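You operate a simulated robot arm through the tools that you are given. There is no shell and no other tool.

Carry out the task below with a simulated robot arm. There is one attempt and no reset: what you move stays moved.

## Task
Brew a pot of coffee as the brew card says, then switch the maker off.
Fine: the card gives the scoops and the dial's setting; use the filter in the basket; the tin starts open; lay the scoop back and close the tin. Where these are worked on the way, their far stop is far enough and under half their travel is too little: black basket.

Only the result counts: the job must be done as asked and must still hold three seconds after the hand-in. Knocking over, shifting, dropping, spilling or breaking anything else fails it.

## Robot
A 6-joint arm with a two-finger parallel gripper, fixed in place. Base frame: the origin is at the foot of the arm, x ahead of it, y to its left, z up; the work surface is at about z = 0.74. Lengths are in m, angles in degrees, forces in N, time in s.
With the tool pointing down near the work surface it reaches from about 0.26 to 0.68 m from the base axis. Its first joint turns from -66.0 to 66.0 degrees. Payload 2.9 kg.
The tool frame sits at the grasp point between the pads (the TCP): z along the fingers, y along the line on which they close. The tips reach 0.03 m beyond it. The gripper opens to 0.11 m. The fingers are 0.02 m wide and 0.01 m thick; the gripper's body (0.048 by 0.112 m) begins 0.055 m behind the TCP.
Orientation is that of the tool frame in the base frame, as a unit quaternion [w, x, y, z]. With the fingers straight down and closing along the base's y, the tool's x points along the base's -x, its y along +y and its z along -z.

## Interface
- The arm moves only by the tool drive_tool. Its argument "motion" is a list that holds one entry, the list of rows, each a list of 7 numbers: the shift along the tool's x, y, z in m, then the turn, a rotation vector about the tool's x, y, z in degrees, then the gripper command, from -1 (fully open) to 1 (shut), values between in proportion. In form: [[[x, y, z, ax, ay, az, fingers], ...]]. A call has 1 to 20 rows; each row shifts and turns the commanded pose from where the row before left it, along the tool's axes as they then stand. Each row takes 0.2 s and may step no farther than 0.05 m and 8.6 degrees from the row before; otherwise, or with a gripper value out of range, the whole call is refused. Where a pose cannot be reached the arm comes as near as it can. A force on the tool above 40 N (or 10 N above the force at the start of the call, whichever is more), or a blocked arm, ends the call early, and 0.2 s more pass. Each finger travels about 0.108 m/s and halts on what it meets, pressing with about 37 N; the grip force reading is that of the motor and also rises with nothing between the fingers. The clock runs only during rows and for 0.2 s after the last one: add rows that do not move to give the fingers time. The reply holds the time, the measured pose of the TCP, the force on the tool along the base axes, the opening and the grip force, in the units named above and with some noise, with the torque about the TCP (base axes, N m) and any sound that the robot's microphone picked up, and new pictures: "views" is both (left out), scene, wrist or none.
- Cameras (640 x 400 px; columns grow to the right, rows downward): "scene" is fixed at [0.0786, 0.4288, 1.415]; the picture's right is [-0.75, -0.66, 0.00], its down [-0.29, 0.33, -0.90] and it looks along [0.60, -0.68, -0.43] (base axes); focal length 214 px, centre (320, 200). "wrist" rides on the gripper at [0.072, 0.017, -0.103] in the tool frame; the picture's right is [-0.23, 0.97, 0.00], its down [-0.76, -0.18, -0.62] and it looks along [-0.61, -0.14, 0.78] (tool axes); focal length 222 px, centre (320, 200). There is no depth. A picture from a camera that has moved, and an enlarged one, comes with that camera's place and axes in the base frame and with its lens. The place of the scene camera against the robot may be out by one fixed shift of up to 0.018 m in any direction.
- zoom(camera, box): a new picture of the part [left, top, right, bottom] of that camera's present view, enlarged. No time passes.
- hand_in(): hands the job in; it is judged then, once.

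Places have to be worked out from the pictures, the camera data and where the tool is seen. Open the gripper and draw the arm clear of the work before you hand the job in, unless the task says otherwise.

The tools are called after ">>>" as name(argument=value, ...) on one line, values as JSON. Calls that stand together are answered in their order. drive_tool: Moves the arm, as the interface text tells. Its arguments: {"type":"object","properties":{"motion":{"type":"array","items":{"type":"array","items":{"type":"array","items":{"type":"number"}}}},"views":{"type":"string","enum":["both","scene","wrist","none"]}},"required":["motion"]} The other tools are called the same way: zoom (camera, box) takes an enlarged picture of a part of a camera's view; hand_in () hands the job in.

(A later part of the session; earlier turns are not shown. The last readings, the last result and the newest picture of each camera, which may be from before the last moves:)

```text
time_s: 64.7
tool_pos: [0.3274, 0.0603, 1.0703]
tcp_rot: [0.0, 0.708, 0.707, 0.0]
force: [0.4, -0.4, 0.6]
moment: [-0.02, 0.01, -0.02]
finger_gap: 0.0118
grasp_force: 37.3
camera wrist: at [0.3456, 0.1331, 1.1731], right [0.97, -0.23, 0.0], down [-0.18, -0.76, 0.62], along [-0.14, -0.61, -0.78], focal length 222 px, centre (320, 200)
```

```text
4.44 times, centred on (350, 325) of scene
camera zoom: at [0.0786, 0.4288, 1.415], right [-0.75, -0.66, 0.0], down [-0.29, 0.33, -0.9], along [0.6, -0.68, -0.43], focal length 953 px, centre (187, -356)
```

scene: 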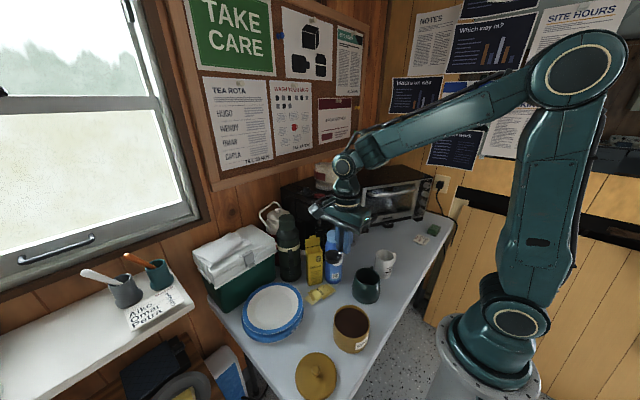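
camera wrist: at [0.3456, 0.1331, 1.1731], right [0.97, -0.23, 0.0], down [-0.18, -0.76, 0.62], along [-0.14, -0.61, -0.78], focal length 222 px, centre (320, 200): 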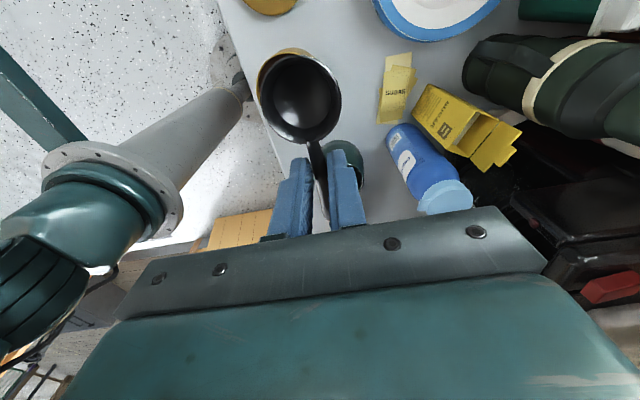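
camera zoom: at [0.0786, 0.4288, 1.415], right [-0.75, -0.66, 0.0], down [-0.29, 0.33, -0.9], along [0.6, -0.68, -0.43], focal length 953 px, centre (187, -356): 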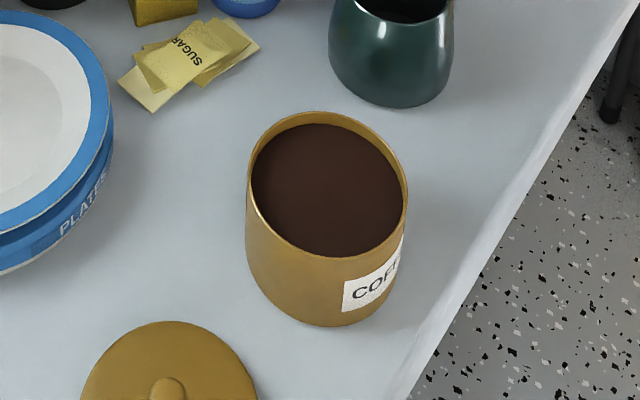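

The scoop hides the tin from the wrist camera here; the coffee surface looks about 1.5 cm below the rim and the rim is at z≈0.81. I shift 7 cm in +x and a little in -y to see the tin beside the scoop.

>>> drive_tool(motion=[[[-0.01, 0.04, 0.0, 0, 0, 0, 0.95], [-0.01, 0.04, 0.0, 0, 0, 0, 0.95], [0, 0, 0, 0, 0, 0, 0.95]]], views="wrist")

>>> zoom(camera="wrist", box=[170, 0, 330, 120])

```text
time_s: 65.5
tool_pos: [0.4084, 0.0386, 1.0698]
tcp_rot: [-0.001, 0.707, 0.707, -0.001]
force: [0.8, -0.4, -0.3]
moment: [0.01, -0.01, 0.01]
finger_gap: 0.0119
grasp_force: 36.6
camera wrist: at [0.4267, 0.1114, 1.174], right [0.97, -0.23, 0.0], down [-0.18, -0.76, 0.62], along [-0.14, -0.61, -0.78], focal length 222 px, centre (320, 200)
```

wrist: 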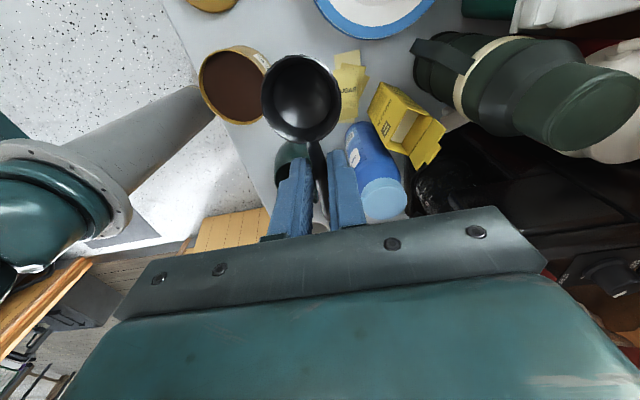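

```text
3.33 times, centred on (250, 60) of wrist
camera zoom: at [0.4267, 0.1114, 1.174], right [0.97, -0.23, 0.0], down [-0.18, -0.76, 0.62], along [-0.14, -0.61, -0.78], focal length 740 px, centre (553, 667)
```

zoom: 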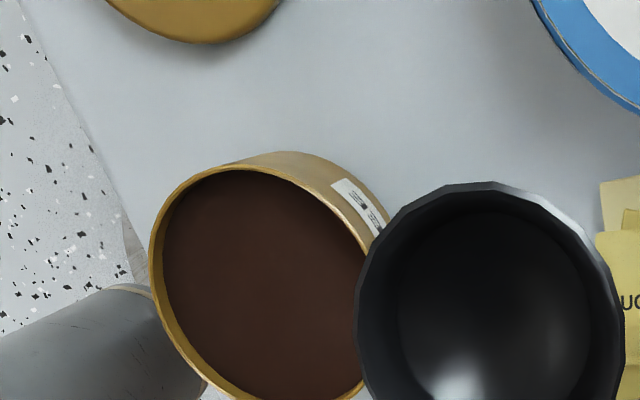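

I zoom again to have the whole tin rim in the frame.

>>> zoom(camera="wrist", box=[180, 30, 300, 140])

```text
3.64 times, centred on (240, 85) of wrist
camera zoom: at [0.4267, 0.1114, 1.174], right [0.97, -0.23, 0.0], down [-0.18, -0.76, 0.62], along [-0.14, -0.61, -0.78], focal length 808 px, centre (611, 618)
```

zoom: 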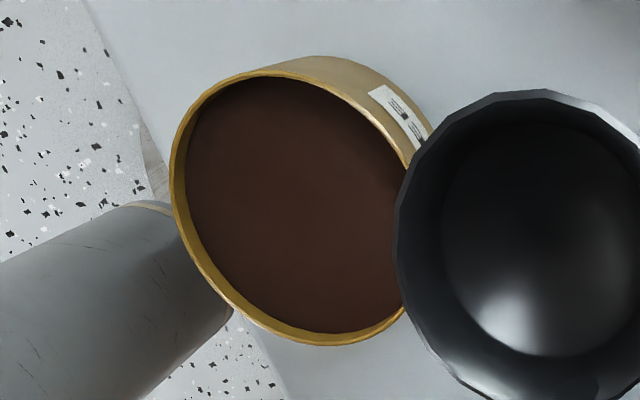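

Triangulated: tin centre ≈ (0.283, 0.066), rim z≈0.805, coffee about 1.3 cm below the rim. I go above it, then pitch the bowl down 30° in the air.

>>> drive_tool(motion=[[[0.0035, -0.0315, 0.035, 0, 0, 0, 0.95], [0.0035, -0.0315, 0.035, 0, 0, 0, 0.95], [0.0035, -0.0315, 0.035, 0, 0, 0, 0.95], [0.0035, -0.0315, 0.035, 0, 0, 0, 0.95], [0, 0, 0, 0, -7.5, 0, 0.95], [0, 0, 0, 0, -7.5, 0, 0.95], [0, 0, 0, 0, -7.5, 0, 0.95], [0, 0, 0, 0, -7.5, 0, 0.95], [0, 0, 0, 0, 0, 0, 0.95]]])

>>> zoom(camera="wrist", box=[200, 20, 440, 220])

>>> zoom(camera="scene", box=[290, 230, 410, 370])

```text
time_s: 67.5
tool_pos: [0.2826, 0.0518, 0.9299]
tcp_rot: [0.183, 0.683, 0.682, -0.184]
force: [0.5, 0.2, -1.1]
moment: [-0.01, 0.01, -0.03]
finger_gap: 0.0117
grasp_force: 36.8
camera wrist: at [0.3, 0.1676, 0.9836], right [0.97, -0.2, 0.11], down [-0.18, -0.35, 0.92], along [-0.14, -0.92, -0.37], focal length 222 px, centre (320, 200)
```

scene: 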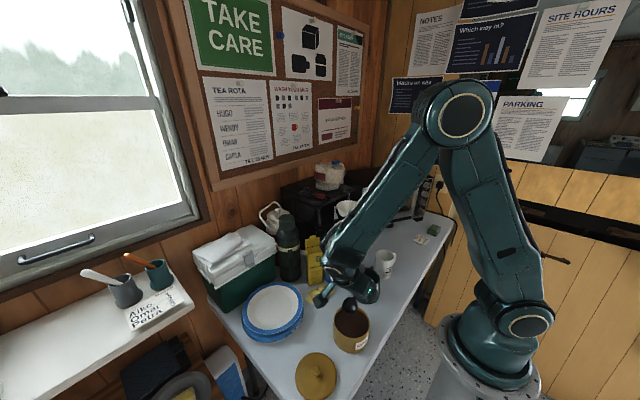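
wrist: 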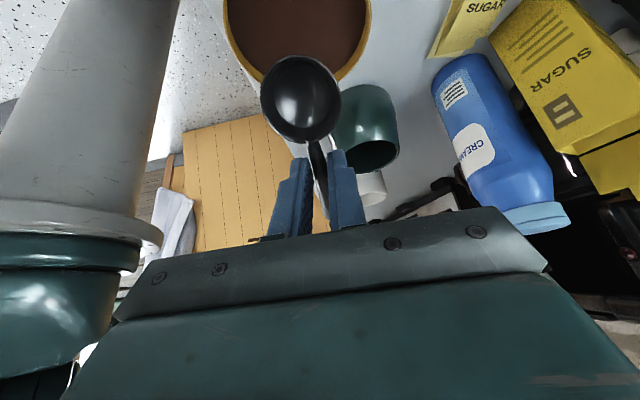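

```text
2.00 times, centred on (320, 120) of wrist
camera zoom: at [0.3, 0.1676, 0.9836], right [0.97, -0.2, 0.11], down [-0.18, -0.35, 0.92], along [-0.14, -0.92, -0.37], focal length 444 px, centre (320, 360)
```

zoom: 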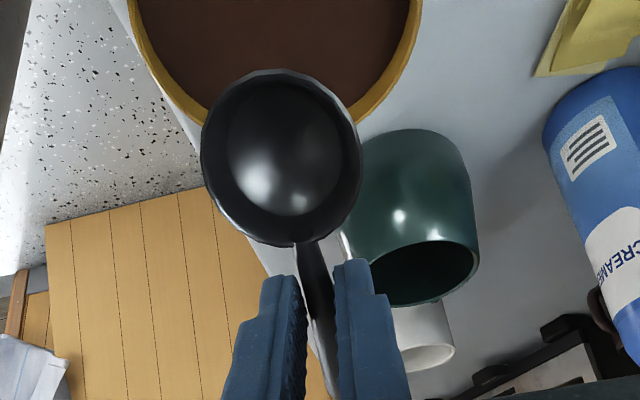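

```text
2.86 times, centred on (350, 300) of scene
camera zoom: at [0.0786, 0.4288, 1.415], right [-0.75, -0.66, 0.0], down [-0.29, 0.33, -0.9], along [0.6, -0.68, -0.43], focal length 613 px, centre (234, -86)
```

zoom: 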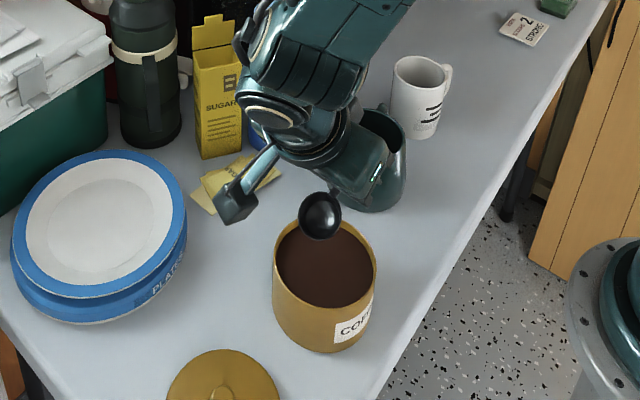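

The pitch works; the bowl is right over the tin opening by calculation. I lower vertically 6 cm and check the clearance.

>>> drive_tool(motion=[[[0.0153, 0, 0.0262, 0, 0, 0, 0.95], [0.0153, 0, 0.0262, 0, 0, 0, 0.95], [0, 0, 0, 0, 0, 0, 0.95]]])

>>> zoom(camera="wrist", box=[200, 20, 440, 220])

>>> zoom(camera="scene", box=[310, 260, 400, 360])

```text
time_s: 68.3
tool_pos: [0.2816, 0.0544, 0.8696]
tcp_rot: [0.182, 0.683, 0.683, -0.184]
force: [0.0, 0.6, 0.7]
moment: [0.0, -0.01, 0.02]
finger_gap: 0.0118
grasp_force: 37.4
camera wrist: at [0.2993, 0.1679, 0.9234], right [0.97, -0.2, 0.11], down [-0.18, -0.35, 0.92], along [-0.14, -0.92, -0.37], focal length 222 px, centre (320, 200)
```

scene: 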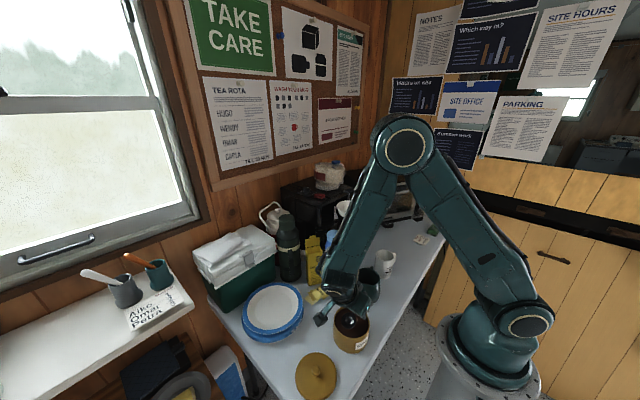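
wrist: 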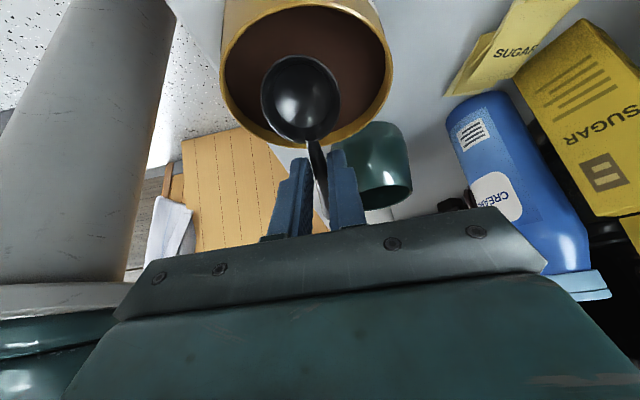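

```text
2.00 times, centred on (320, 120) of wrist
camera zoom: at [0.2993, 0.1679, 0.9234], right [0.97, -0.2, 0.11], down [-0.18, -0.35, 0.92], along [-0.14, -0.92, -0.37], focal length 444 px, centre (320, 360)
```

zoom: 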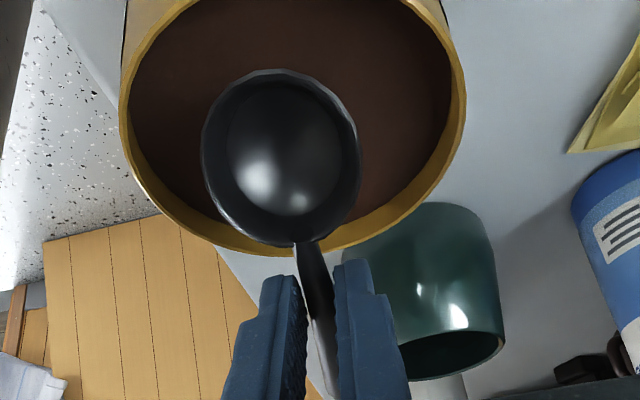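

```text
4.00 times, centred on (355, 310) of scene
camera zoom: at [0.0786, 0.4288, 1.415], right [-0.75, -0.66, 0.0], down [-0.29, 0.33, -0.9], along [0.6, -0.68, -0.43], focal length 858 px, centre (180, -240)
```

zoom: 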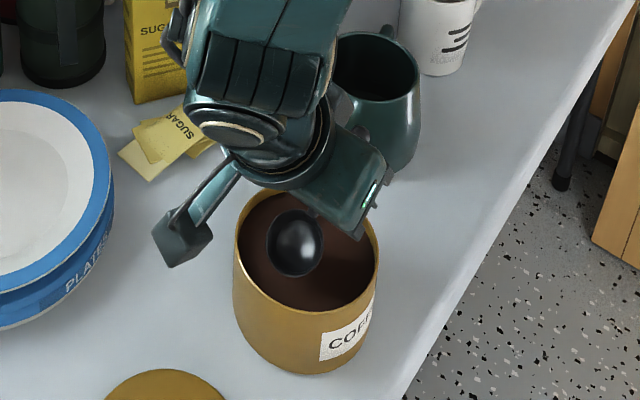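

The bowl is inside the tin's outline with margins all around. I lower it 5.7 cm into the coffee.

>>> drive_tool(motion=[[[0.0096, 0, 0.0166, 0, 0, 0, 0.95], [0.0096, 0, 0.0166, 0, 0, 0, 0.95], [0.0096, 0, 0.0166, 0, 0, 0, 0.95], [0, 0, 0, 0, 0, 0, 0.95]]])

>>> zoom(camera="wrist", box=[200, 20, 440, 220])

>>> zoom(camera="scene", box=[310, 270, 400, 360])

```text
time_s: 69.3
tool_pos: [0.2821, 0.0525, 0.8135]
tcp_rot: [0.185, 0.683, 0.682, -0.185]
force: [1.2, 0.0, 31.0]
moment: [-0.35, 0.01, 0.05]
finger_gap: 0.0121
grasp_force: 36.8
camera wrist: at [0.2993, 0.1667, 0.8662], right [0.97, -0.2, 0.12], down [-0.18, -0.34, 0.92], along [-0.14, -0.92, -0.37], focal length 222 px, centre (320, 200)
```

scene: 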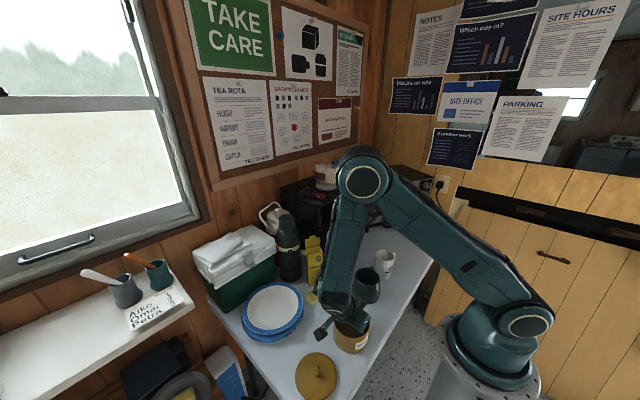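
wrist: 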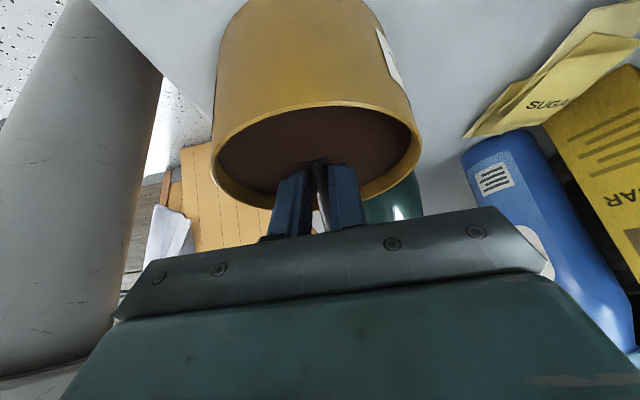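

```text
2.00 times, centred on (320, 120) of wrist
camera zoom: at [0.2993, 0.1667, 0.8662], right [0.97, -0.2, 0.12], down [-0.18, -0.34, 0.92], along [-0.14, -0.92, -0.37], focal length 444 px, centre (320, 360)
```

zoom: 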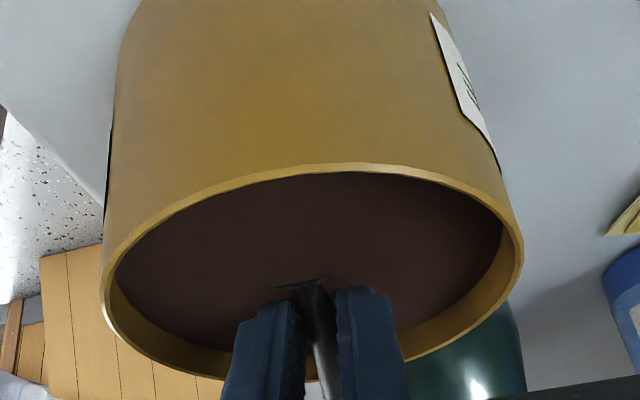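

```text
4.44 times, centred on (355, 315) of scene
camera zoom: at [0.0784, 0.4287, 1.415], right [-0.75, -0.66, 0.0], down [-0.29, 0.33, -0.9], along [0.6, -0.68, -0.43], focal length 953 px, centre (164, -311)
```

zoom: 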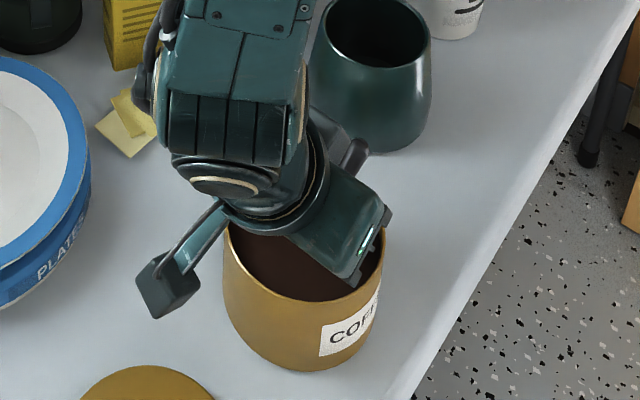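

The scoop is fully under the coffee (31 N of resistance). I now level it while drawing it slightly back and up.

>>> drive_tool(motion=[[[-0.0051, 0, -0.0028, 0, 7.5, 0, 0.95], [-0.0047, 0, -0.0035, 0, 7.5, 0, 0.95], [-0.0042, 0, -0.004, 0, 7.5, 0, 0.95], [-0.0037, 0, -0.0046, 0, 7.5, 0, 0.95], [0, 0, 0, 0, 0, 0, 0.95]]])

>>> zoom(camera="wrist", box=[200, 20, 440, 220])

>>> zoom(camera="scene", box=[310, 270, 400, 360])

```text
time_s: 70.5
tool_pos: [0.2811, 0.0415, 0.8332]
tcp_rot: [-0.002, 0.707, 0.708, 0.0]
force: [-0.6, -0.8, 0.5]
moment: [0.01, 0.01, 0.0]
finger_gap: 0.0118
grasp_force: 36.5
camera wrist: at [0.2998, 0.1135, 0.936], right [0.97, -0.23, 0.0], down [-0.18, -0.76, 0.62], along [-0.14, -0.61, -0.78], focal length 222 px, centre (320, 200)
```

scene: 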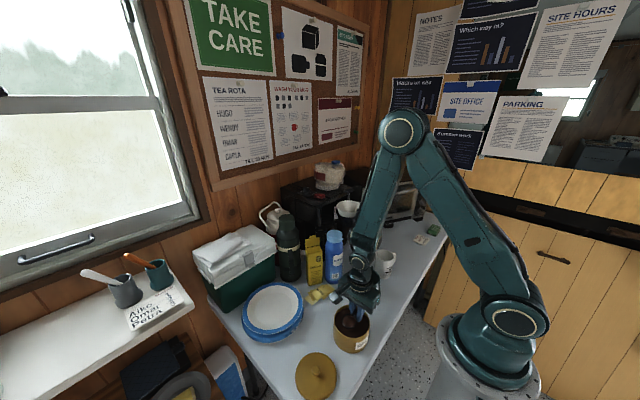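
wrist: 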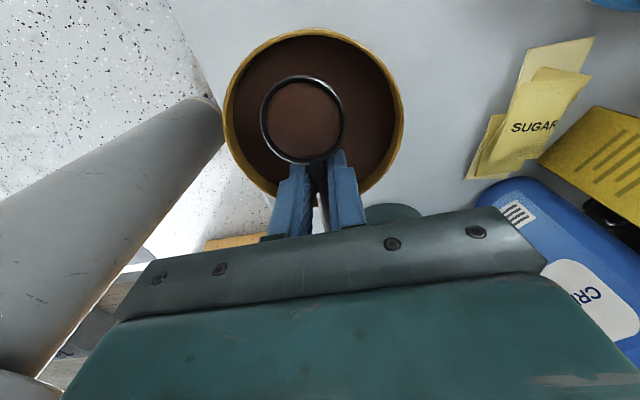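

```text
2.00 times, centred on (320, 120) of wrist
camera zoom: at [0.2998, 0.1135, 0.936], right [0.97, -0.23, 0.0], down [-0.18, -0.76, 0.62], along [-0.14, -0.61, -0.78], focal length 444 px, centre (320, 360)
```

zoom: 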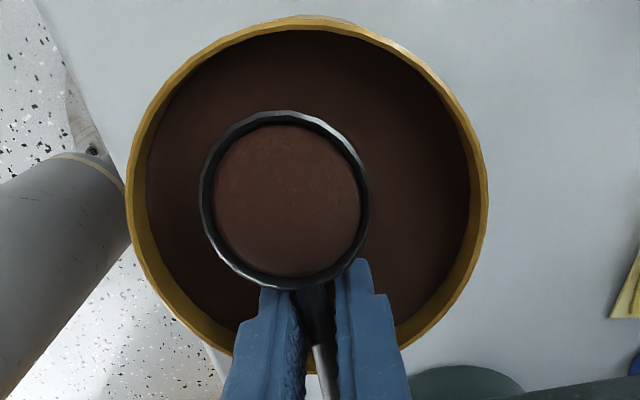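

```text
4.44 times, centred on (355, 315) of scene
camera zoom: at [0.0786, 0.4287, 1.415], right [-0.75, -0.66, 0.0], down [-0.29, 0.33, -0.9], along [0.6, -0.68, -0.43], focal length 953 px, centre (164, -311)
```

zoom: 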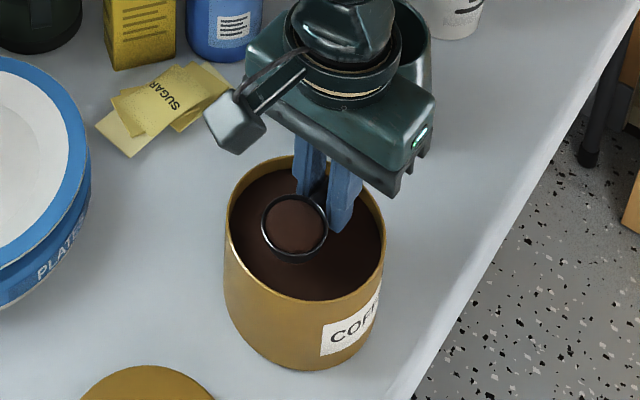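

The scoop came up full of coffee. I raise it straight up, keeping it level.

>>> drive_tool(motion=[[[0, 0, -0.012, 0, 0, 0, 0.95], [0, 0, -0.025, 0, 0, 0, 0.95], [0, 0, -0.03, 0, 0, 0, 0.95], [0, 0, -0.03, 0, 0, 0, 0.95], [0, 0, -0.03, 0, 0, 0, 0.95], [0, 0, -0.03, 0, 0, 0, 0.95], [0, 0, -0.03, 0, 0, 0, 0.95], [0, 0, -0.03, 0, 0, 0, 0.95], [0, 0, -0.03, 0, 0, 0, 0.95], [0, 0, -0.03, 0, 0, 0, 0.95], [0, 0, -0.03, 0, 0, 0, 0.95], [0, 0, -0.03, 0, 0, 0, 0.95], [0, 0, 0, 0, 0, 0, 0.95]]], views="wrist")

```text
time_s: 73.3
tool_pos: [0.282, 0.0414, 1.17]
tcp_rot: [0.0, 0.707, 0.707, -0.001]
force: [0.1, -0.8, -1.0]
moment: [-0.02, 0.0, 0.01]
finger_gap: 0.0117
grasp_force: 37.6
camera wrist: at [0.3, 0.1139, 1.2731], right [0.97, -0.23, 0.0], down [-0.18, -0.76, 0.62], along [-0.14, -0.61, -0.78], focal length 222 px, centre (320, 200)
```

wrist: 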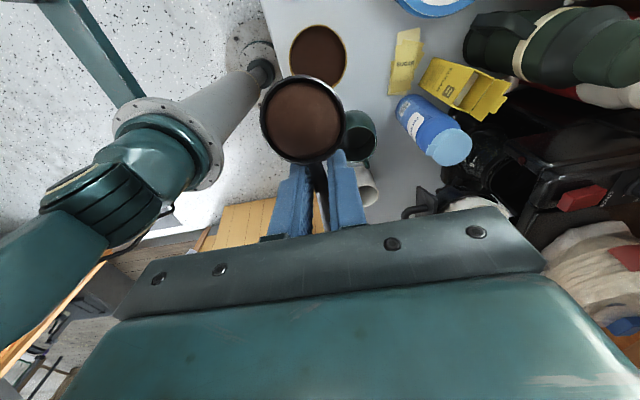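

The scoop is still full and level at z = 1.17. I carry it smoothly over to the filter and turn the wrist to the rehearsed yaw.

>>> drive_tool(motion=[[[-0.012, 0.0083, 0, 0, 0, 0, 0.95], [-0.02413, 0.01673, 0, 0, 0, 0, 0.95], [-0.02413, 0.01673, 0, 0, 0, 0, 0.95], [-0.02413, 0.01673, 0, 0, 0, 0, 0.95], [-0.02413, 0.01673, 0, 0, 0, 0, 0.95], [-0.02413, 0.01673, 0, 0, 0, 0, 0.95], [-0.02413, 0.01673, 0, 0, 0, 0, 0.95], [-0.02413, 0.01673, 0, 0, 0, 0, 0.95], [-0.02413, 0.01673, 0, 0, 0, 0, 0.95], [-0.02413, 0.01673, 0, 0, 0, 0, 0.95], [-0.02413, 0.01673, 0, 0, 0, 0, 0.95], [-0.01213, 0.00843, 0, 0, 0, 0, 0.95], [0, 0, 0, 0, 0, 5.2, 0.95], [0, 0, 0, 0, 0, 5.2, 0.95], [0, 0, 0, 0, 0, 5.2, 0.95], [0, 0, 0, 0, 0, 5.2, 0.95], [0, 0, 0, 0, 0, 0, 0.95]]])

>>> zoom(camera="wrist", box=[200, 0, 440, 180])

>>> zoom(camera="scene", box=[300, 140, 390, 230])

```text
time_s: 76.9
tool_pos: [0.4668, -0.223, 1.1701]
tcp_rot: [0.002, 0.823, 0.568, -0.001]
force: [-0.4, -0.3, 0.7]
moment: [-0.02, -0.01, 0.01]
finger_gap: 0.012
grasp_force: 36.8
camera wrist: at [0.5084, -0.1617, 1.2727], right [0.83, -0.56, 0.0], down [-0.44, -0.65, 0.62], along [-0.35, -0.52, -0.78], focal length 222 px, centre (320, 200)
```

scene: 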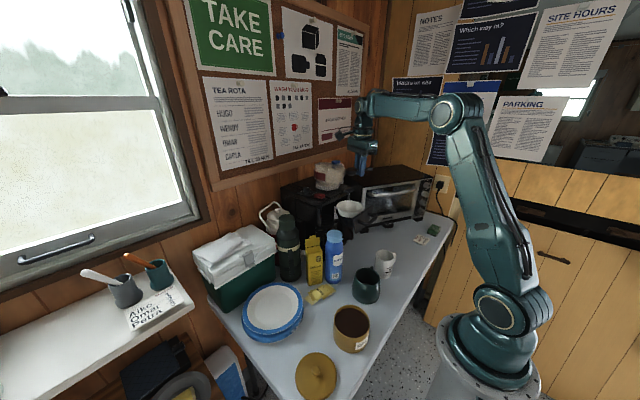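
wrist: 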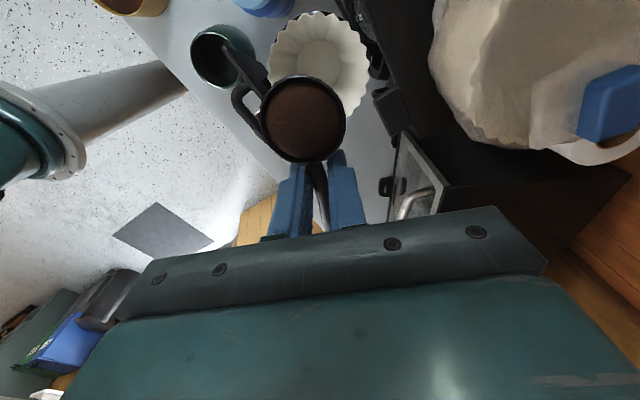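

```text
2.22 times, centred on (320, 90) of wrist
camera zoom: at [0.5084, -0.1617, 1.2727], right [0.83, -0.56, 0.0], down [-0.44, -0.65, 0.62], along [-0.35, -0.52, -0.78], focal length 494 px, centre (320, 444)
```

zoom: 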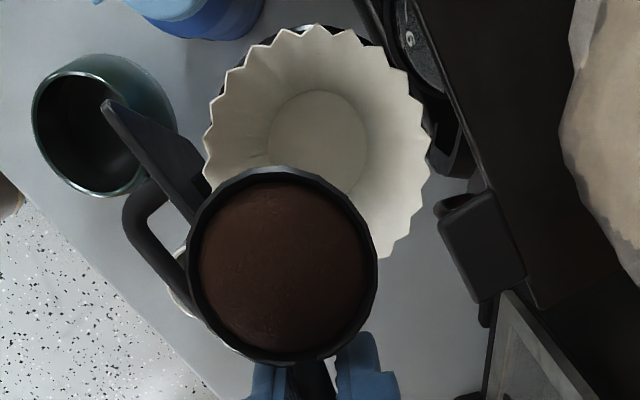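

```text
4.44 times, centred on (345, 185) of scene
camera zoom: at [0.0786, 0.4288, 1.415], right [-0.75, -0.66, 0.0], down [-0.29, 0.33, -0.9], along [0.6, -0.68, -0.43], focal length 953 px, centre (209, 267)
```

zoom: 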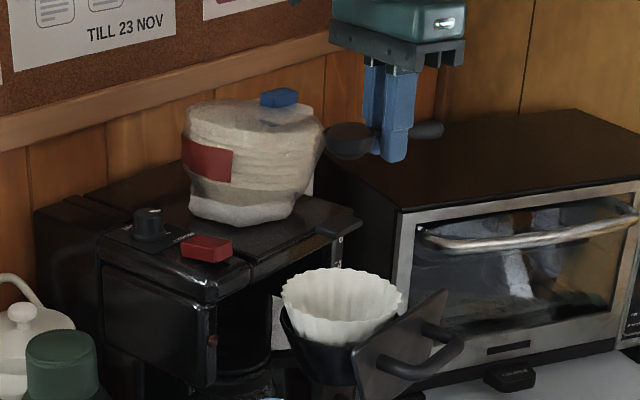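

The full scoop sits over the filter (filter centre ≈ (0.489, -0.189), bowl ≈ (0.483, -0.186)). I roll it slowly to about 100° to pour.

>>> drive_tool(motion=[[[0, 0, 0, -6, 0, 0, 0.95], [0, 0, 0, -6, 0, 0, 0.95], [0, 0, 0, -6, 0, 0, 0.95], [0, 0, 0, -6, 0, 0, 0.95], [0, 0, 0, -6, 0, 0, 0.95], [0, 0, 0, -6, 0, 0, 0.95], [0, 0, 0, -6, 0, 0, 0.95], [0, 0, 0, -6, 0, 0, 0.95], [0, 0, 0, -6, 0, 0, 0.95], [0, 0, 0, -6, 0, 0, 0.95], [0, 0, 0, -6, 0, 0, 0.95], [0, 0, 0, -6, 0, 0, 0.95], [0, 0, 0, -6, 0, 0, 0.95], [0, 0, 0, -6, 0, 0, 0.95], [0, 0, 0, -6, 0, 0, 0.95], [0, 0, 0, -6, 0, 0, 0.95], [0, 0, 0, -4, 0, 0, 0.95], [0, 0, 0, 0, 0, 0, 0.95], [0, 0, 0, 0, 0, 0, 0.95]]])

>>> zoom(camera="scene", box=[300, 140, 390, 230])

>>> zoom(camera="wrist", box=[220, 40, 420, 200])

```text
time_s: 80.9
tool_pos: [0.4656, -0.223, 1.1706]
tcp_rot: [0.631, 0.529, 0.365, 0.434]
force: [0.2, 0.5, -0.1]
moment: [-0.03, 0.02, -0.02]
finger_gap: 0.0118
grasp_force: 36.8
camera wrist: at [0.3947, -0.1187, 1.1681], right [-0.24, -0.15, 0.96], down [-0.82, -0.5, -0.28], along [0.53, -0.85, 0.0], focal length 222 px, centre (320, 200)
```

scene: 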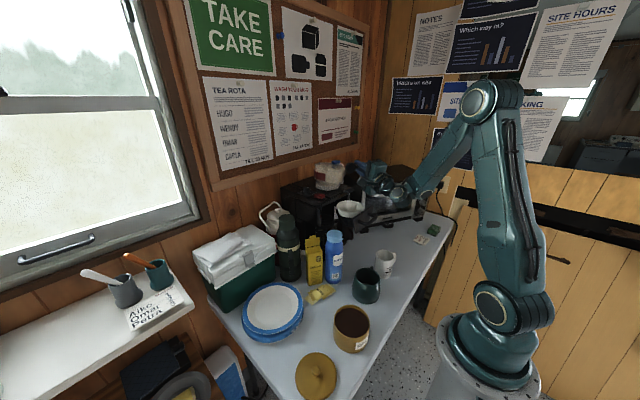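
wrist: 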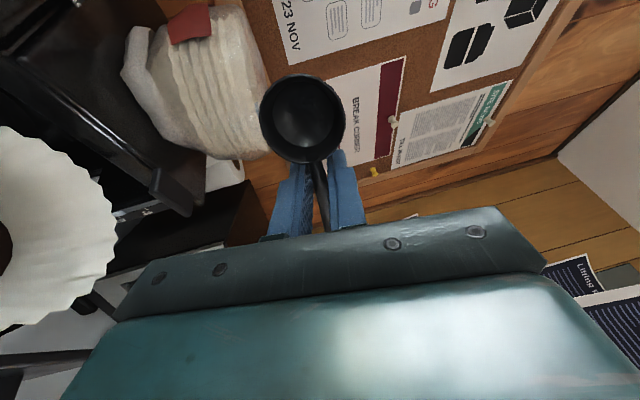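

```text
4.44 times, centred on (345, 185) of scene
camera zoom: at [0.0786, 0.4288, 1.415], right [-0.75, -0.66, 0.0], down [-0.29, 0.33, -0.9], along [0.6, -0.68, -0.43], focal length 953 px, centre (209, 267)
```

zoom: 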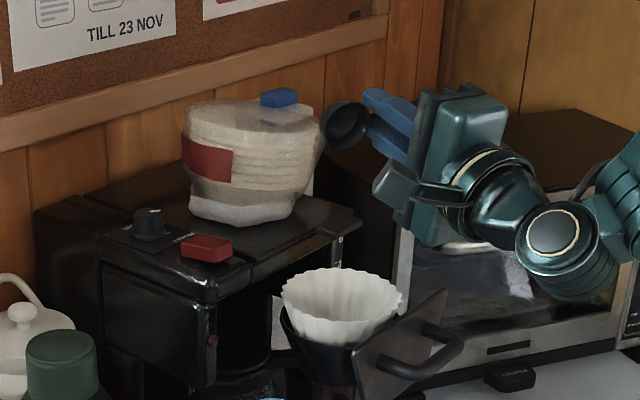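

```text
2.50 times, centred on (320, 120) of wrist
camera zoom: at [0.3947, -0.1187, 1.1681], right [-0.24, -0.15, 0.96], down [-0.82, -0.5, -0.28], along [0.53, -0.85, 0.0], focal length 555 px, centre (320, 400)
```

zoom: 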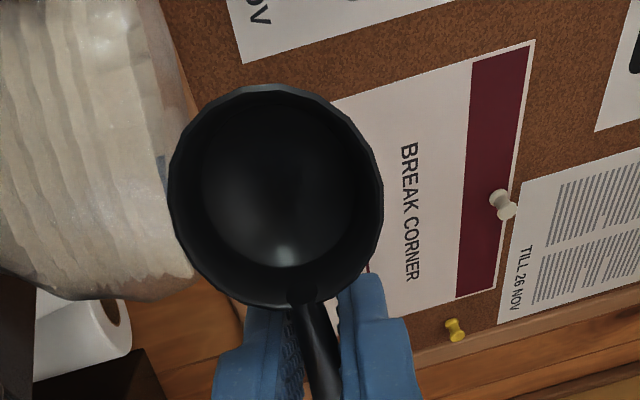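

The scoop is empty now and there is something dark inside the filter. I roll back to level and check the filter.

>>> drive_tool(motion=[[[0, 0, 0, 8.5, 0, 0, 0.95], [0, 0, 0, 8.5, 0, 0, 0.95], [0, 0, 0, 8.5, 0, 0, 0.95], [0, 0, 0, 8.5, 0, 0, 0.95], [0, 0, 0, 8.5, 0, 0, 0.95], [0, 0, 0, 8.5, 0, 0, 0.95], [0, 0, 0, 8.5, 0, 0, 0.95], [0, 0, 0, 8.5, 0, 0, 0.95], [0, 0, 0, 8.5, 0, 0, 0.95], [0, 0, 0, 8.5, 0, 0, 0.95], [0, 0, 0, 8.5, 0, 0, 0.95], [0, 0, 0, 6.5, 0, 0, 0.95], [-0.02, 0, 0, 0, 0, 0, 0.95], [-0.02, 0, 0, 0, 0, 0, 0.95], [0, 0, 0, 0, 0, 0, 0.95]]])

>>> zoom(camera="wrist", box=[200, 0, 440, 180])

>>> zoom(camera="scene", box=[300, 170, 380, 230])

```text
time_s: 84.1
tool_pos: [0.4521, -0.2595, 1.1683]
tcp_rot: [0.0, 0.823, 0.567, -0.002]
force: [-0.3, -0.6, -0.8]
moment: [0.01, 0.0, 0.02]
finger_gap: 0.0119
grasp_force: 36.5
camera wrist: at [0.4941, -0.1993, 1.2726], right [0.83, -0.56, 0.0], down [-0.44, -0.65, 0.62], along [-0.35, -0.52, -0.78], focal length 222 px, centre (320, 200)
```

scene: 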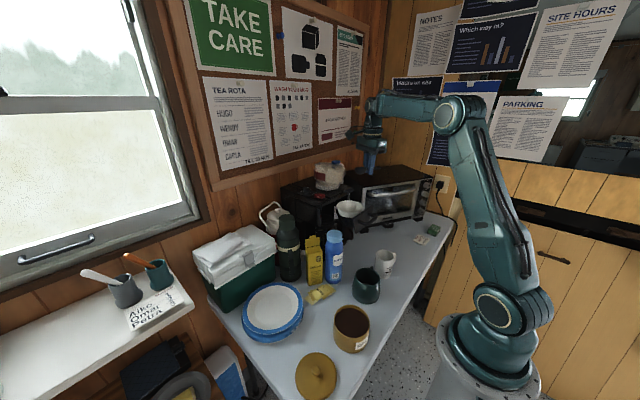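
wrist: 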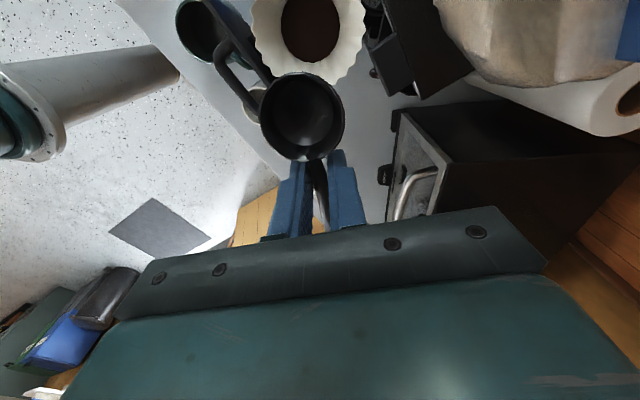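

```text
2.22 times, centred on (320, 90) of wrist
camera zoom: at [0.4941, -0.1993, 1.2726], right [0.83, -0.56, 0.0], down [-0.44, -0.65, 0.62], along [-0.35, -0.52, -0.78], focal length 494 px, centre (320, 444)
```

zoom: 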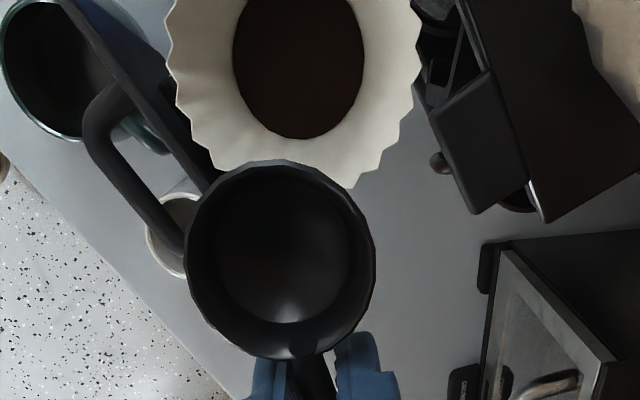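

```text
6.67 times, centred on (340, 200) of scene
camera zoom: at [0.0786, 0.4287, 1.415], right [-0.75, -0.66, 0.0], down [-0.29, 0.33, -0.9], along [0.6, -0.68, -0.43], focal length 1430 px, centre (187, 200)
```

zoom: 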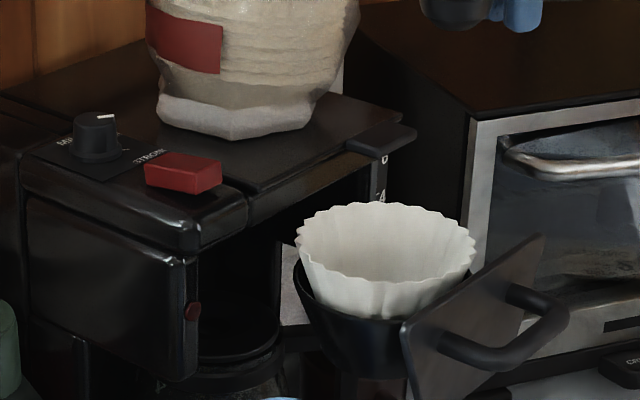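

One scoop of coffee lies in the filter, nothing spilled. I return to the tin by the same route and pitch the bowl down for the second scoop.

>>> drive_tool(motion=[[[0, 0, 0, 0, 0, -6.93, 0.95], [0, 0, 0, 0, 0, -6.93, 0.95], [0, 0, 0, 0, 0, -6.93, 0.95], [0.0347, -0.01884, 0, 0, 0, 0, 0.95], [0.0347, -0.01884, 0, 0, 0, 0, 0.95], [0.0347, -0.01884, 0, 0, 0, 0, 0.95], [0.0347, -0.01884, 0, 0, 0, 0, 0.95], [0.0347, -0.01884, 0.03, 0, 0, 0, 0.95], [0.0347, -0.01884, 0.03, 0, 0, 0, 0.95], [0.0347, -0.01884, 0.03, 0, 0, 0, 0.95], [0.0347, -0.01884, 0.03, 0, 0, 0, 0.95], [0.0347, -0.01884, 0.03, 0, 0, 0, 0.95], [0, 0, 0.044, 0, 0, 0, 0.95], [0, 0, 0.044, 0, 0, 0, 0.95], [0, 0, 0, 0, -7.5, 0, 0.95], [0, 0, 0, 0, -7.5, 0, 0.95], [0, 0, 0, 0, -7.5, 0, 0.95], [0, 0, 0, 0, -7.5, 0, 0.95], [0, 0, 0, 0, 0, 0, 0.95]]], views="wrist")

```text
time_s: 88.1
tool_pos: [0.2819, 0.0509, 0.9323]
tcp_rot: [0.183, 0.683, 0.683, -0.184]
force: [-0.8, -0.7, 0.6]
moment: [-0.04, 0.0, 0.0]
finger_gap: 0.0118
grasp_force: 37.3
camera wrist: at [0.3001, 0.1658, 0.9845], right [0.97, -0.2, 0.11], down [-0.18, -0.35, 0.92], along [-0.14, -0.92, -0.37], focal length 222 px, centre (320, 200)
```

wrist: 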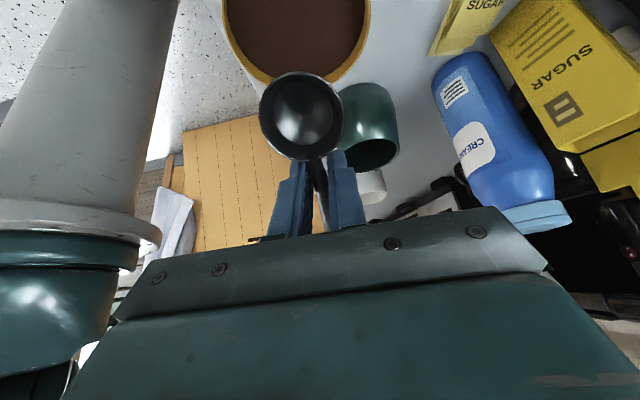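

The bowl now sits about 1 cm higher relative to the fingers than before: the scoop pitched up ~14° in the grip during the first dip. I compensate with 10° more pitch, descend to just above the coffee, and then go in more gently.

>>> drive_tool(motion=[[[0, 0, 0, 0, -5, 0, 0.95], [0, 0, 0, 0, -5, 0, 0.95], [0.0166, 0, 0.0198, 0, 0, 0, 0.95], [0.0166, 0, 0.0198, 0, 0, 0, 0.95], [0.0166, 0, 0.0198, 0, 0, 0, 0.95], [0.0154, 0, 0.0184, 0, 0, 0, 0.95], [0, 0, 0, 0, 0, 0, 0.95]]])

>>> zoom(camera="wrist", box=[200, 20, 440, 220])

>>> zoom(camera="scene", box=[310, 270, 400, 360])

```text
time_s: 89.7
tool_pos: [0.2824, 0.051, 0.83]
tcp_rot: [0.241, 0.664, 0.665, -0.242]
force: [-1.3, -0.2, -1.1]
moment: [0.0, 0.0, -0.02]
finger_gap: 0.0118
grasp_force: 37.4
camera wrist: at [0.3004, 0.1728, 0.8616], right [0.97, -0.17, 0.15], down [-0.18, -0.18, 0.97], along [-0.14, -0.97, -0.21], focal length 222 px, centre (320, 200)
```

scene: 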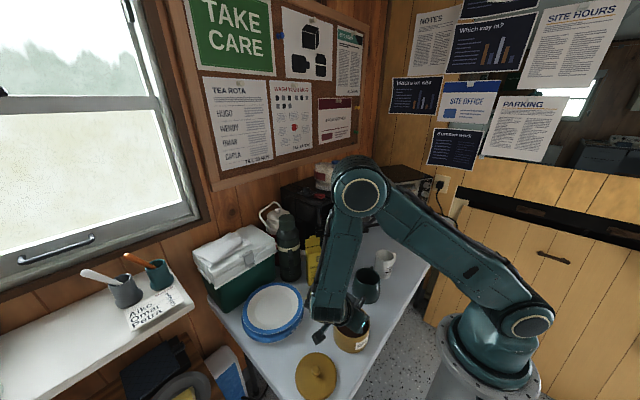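
wrist: 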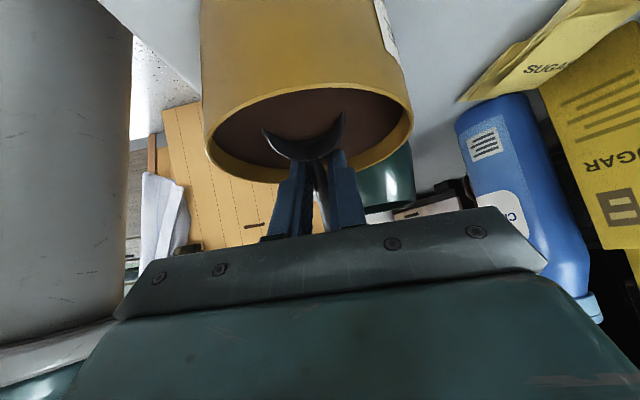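

```text
2.00 times, centred on (320, 120) of wrist
camera zoom: at [0.3004, 0.1728, 0.8616], right [0.97, -0.17, 0.15], down [-0.18, -0.18, 0.97], along [-0.14, -0.97, -0.21], focal length 444 px, centre (320, 360)
```

zoom: 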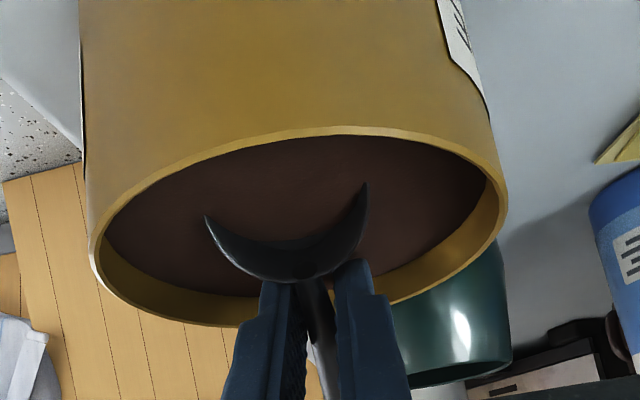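

```text
4.44 times, centred on (355, 315) of scene
camera zoom: at [0.0786, 0.4288, 1.415], right [-0.75, -0.66, 0.0], down [-0.29, 0.33, -0.9], along [0.6, -0.68, -0.43], focal length 953 px, centre (164, -311)
```

zoom: 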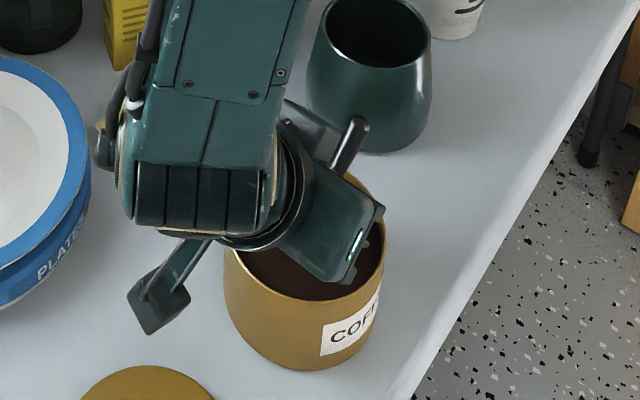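

The front half of the bowl is under the surface with no resistance yet. I lower 8 mm further and read the force.

>>> drive_tool(motion=[[[0.0026, 0, 0.0031, 0, 0, 0, 0.95], [0.0026, 0, 0.0031, 0, 0, 0, 0.95], [0, 0, 0, 0, 0, 0, 0.95]]], views="wrist")

>>> zoom(camera="wrist", box=[200, 20, 440, 220])

```text
time_s: 90.5
tool_pos: [0.2818, 0.0512, 0.8209]
tcp_rot: [0.241, 0.664, 0.665, -0.242]
force: [-0.4, 0.6, 0.5]
moment: [-0.01, -0.03, 0.03]
finger_gap: 0.012
grasp_force: 36.6
camera wrist: at [0.3005, 0.1727, 0.8537], right [0.97, -0.17, 0.15], down [-0.18, -0.18, 0.97], along [-0.14, -0.97, -0.21], focal length 222 px, centre (320, 200)
```

wrist: 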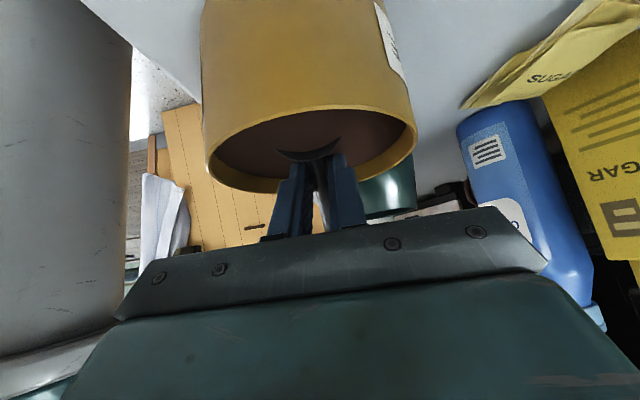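

```text
2.00 times, centred on (320, 120) of wrist
camera zoom: at [0.3005, 0.1727, 0.8537], right [0.97, -0.17, 0.15], down [-0.18, -0.18, 0.97], along [-0.14, -0.97, -0.21], focal length 444 px, centre (320, 360)
```

zoom: 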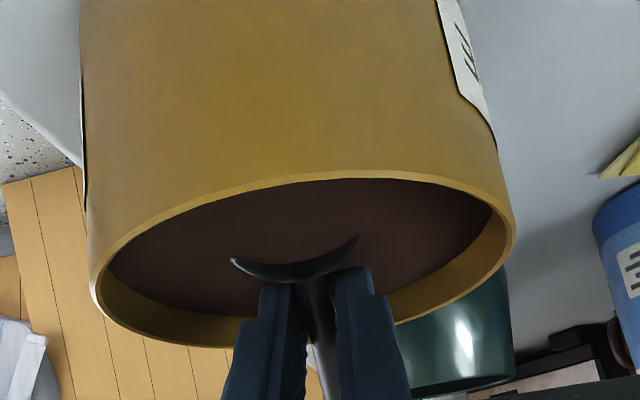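

Almost all of the bowl is under, still no resistance. Another 5 mm down.

>>> drive_tool(motion=[[[0.0032, 0, 0.0038, 0, 0, 0, 0.95], [0, 0, 0, 0, 0, 0, 0.95]]], views="wrist")

>>> zoom(camera="wrist", box=[200, 20, 440, 220])

```text
time_s: 91.1
tool_pos: [0.2823, 0.05, 0.8175]
tcp_rot: [0.243, 0.664, 0.664, -0.243]
force: [1.0, -2.8, 24.3]
moment: [0.39, -0.04, -0.01]
finger_gap: 0.0117
grasp_force: 37.1
camera wrist: at [0.3002, 0.1718, 0.8496], right [0.97, -0.18, 0.15], down [-0.18, -0.18, 0.97], along [-0.14, -0.97, -0.2], focal length 222 px, centre (320, 200)
```

wrist: 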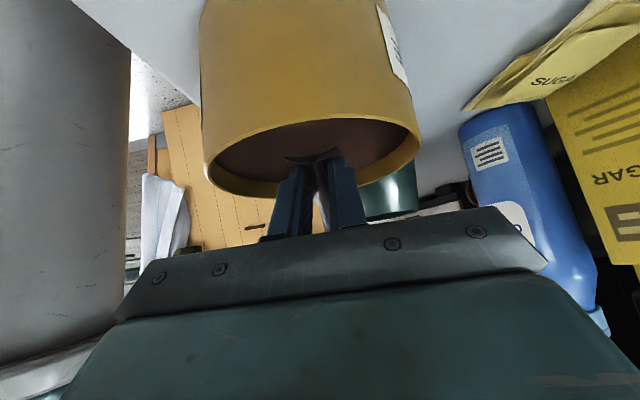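

```text
2.00 times, centred on (320, 120) of wrist
camera zoom: at [0.3002, 0.1718, 0.8496], right [0.97, -0.18, 0.15], down [-0.18, -0.18, 0.97], along [-0.14, -0.97, -0.2], focal length 444 px, centre (320, 360)
```

zoom: 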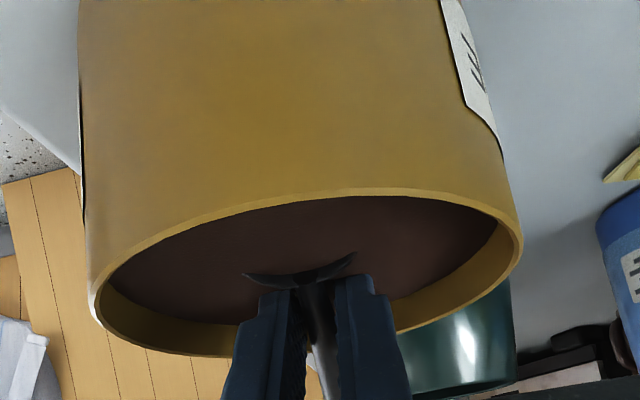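

Resistance starts (24 N), so I stop here; the bowl is essentially submerged. I level the scoop (to a tool pitch of 14°, which makes the scoop itself level) while drawing back and up.

>>> drive_tool(motion=[[[-0.0062, 0, -0.0027, 0, 6.5, 0, 0.95], [-0.0058, 0, -0.0033, 0, 6.5, 0, 0.95], [-0.0054, 0, -0.0039, 0, 6.5, 0, 0.95], [-0.0049, 0, -0.0046, 0, 6.5, 0, 0.95], [0, 0, 0, 0, 0, 0, 0.95]]])

>>> zoom(camera="wrist", box=[200, 20, 440, 220])

>>> zoom(camera="scene", box=[310, 270, 400, 360])

```text
time_s: 92.3
tool_pos: [0.2842, 0.0397, 0.8417]
tcp_rot: [0.086, 0.701, 0.702, -0.087]
force: [-0.6, 0.1, 0.1]
moment: [-0.01, 0.01, -0.02]
finger_gap: 0.012
grasp_force: 36.5
camera wrist: at [0.3005, 0.1344, 0.9236], right [0.97, -0.22, 0.05], down [-0.18, -0.59, 0.79], along [-0.14, -0.78, -0.61], focal length 222 px, centre (320, 200)
```

scene: 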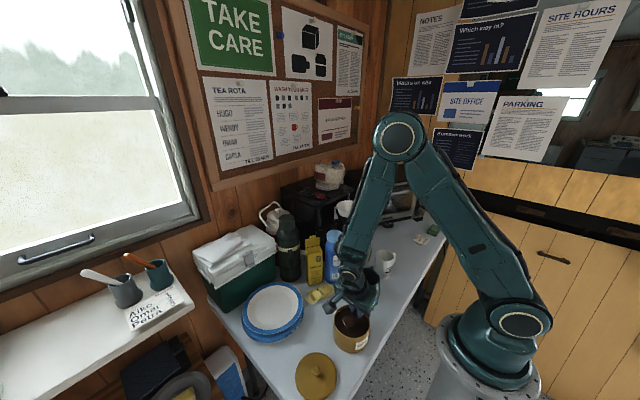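
wrist: 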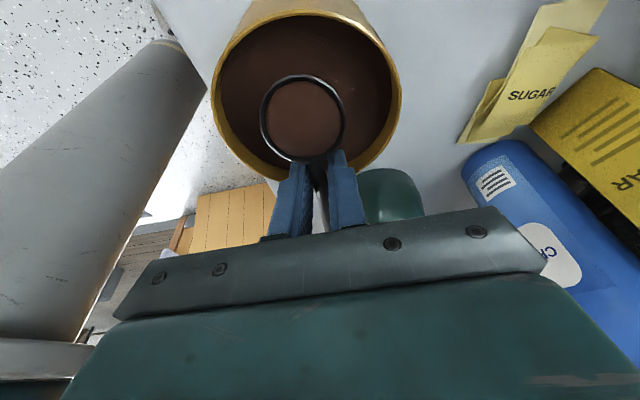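

```text
2.00 times, centred on (320, 120) of wrist
camera zoom: at [0.3005, 0.1344, 0.9236], right [0.97, -0.22, 0.05], down [-0.18, -0.59, 0.79], along [-0.14, -0.78, -0.61], focal length 444 px, centre (320, 360)
```

zoom: 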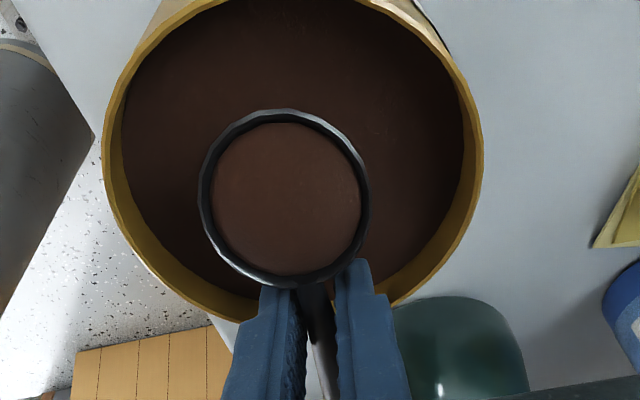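

```text
4.44 times, centred on (355, 315) of scene
camera zoom: at [0.0786, 0.4287, 1.415], right [-0.75, -0.66, 0.0], down [-0.29, 0.33, -0.9], along [0.6, -0.68, -0.43], focal length 953 px, centre (164, -311)
```

zoom: 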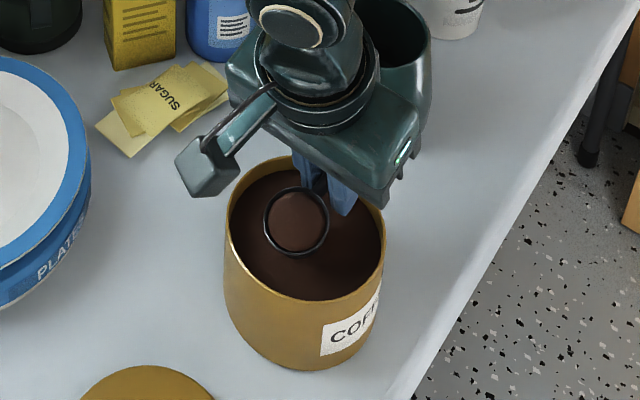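

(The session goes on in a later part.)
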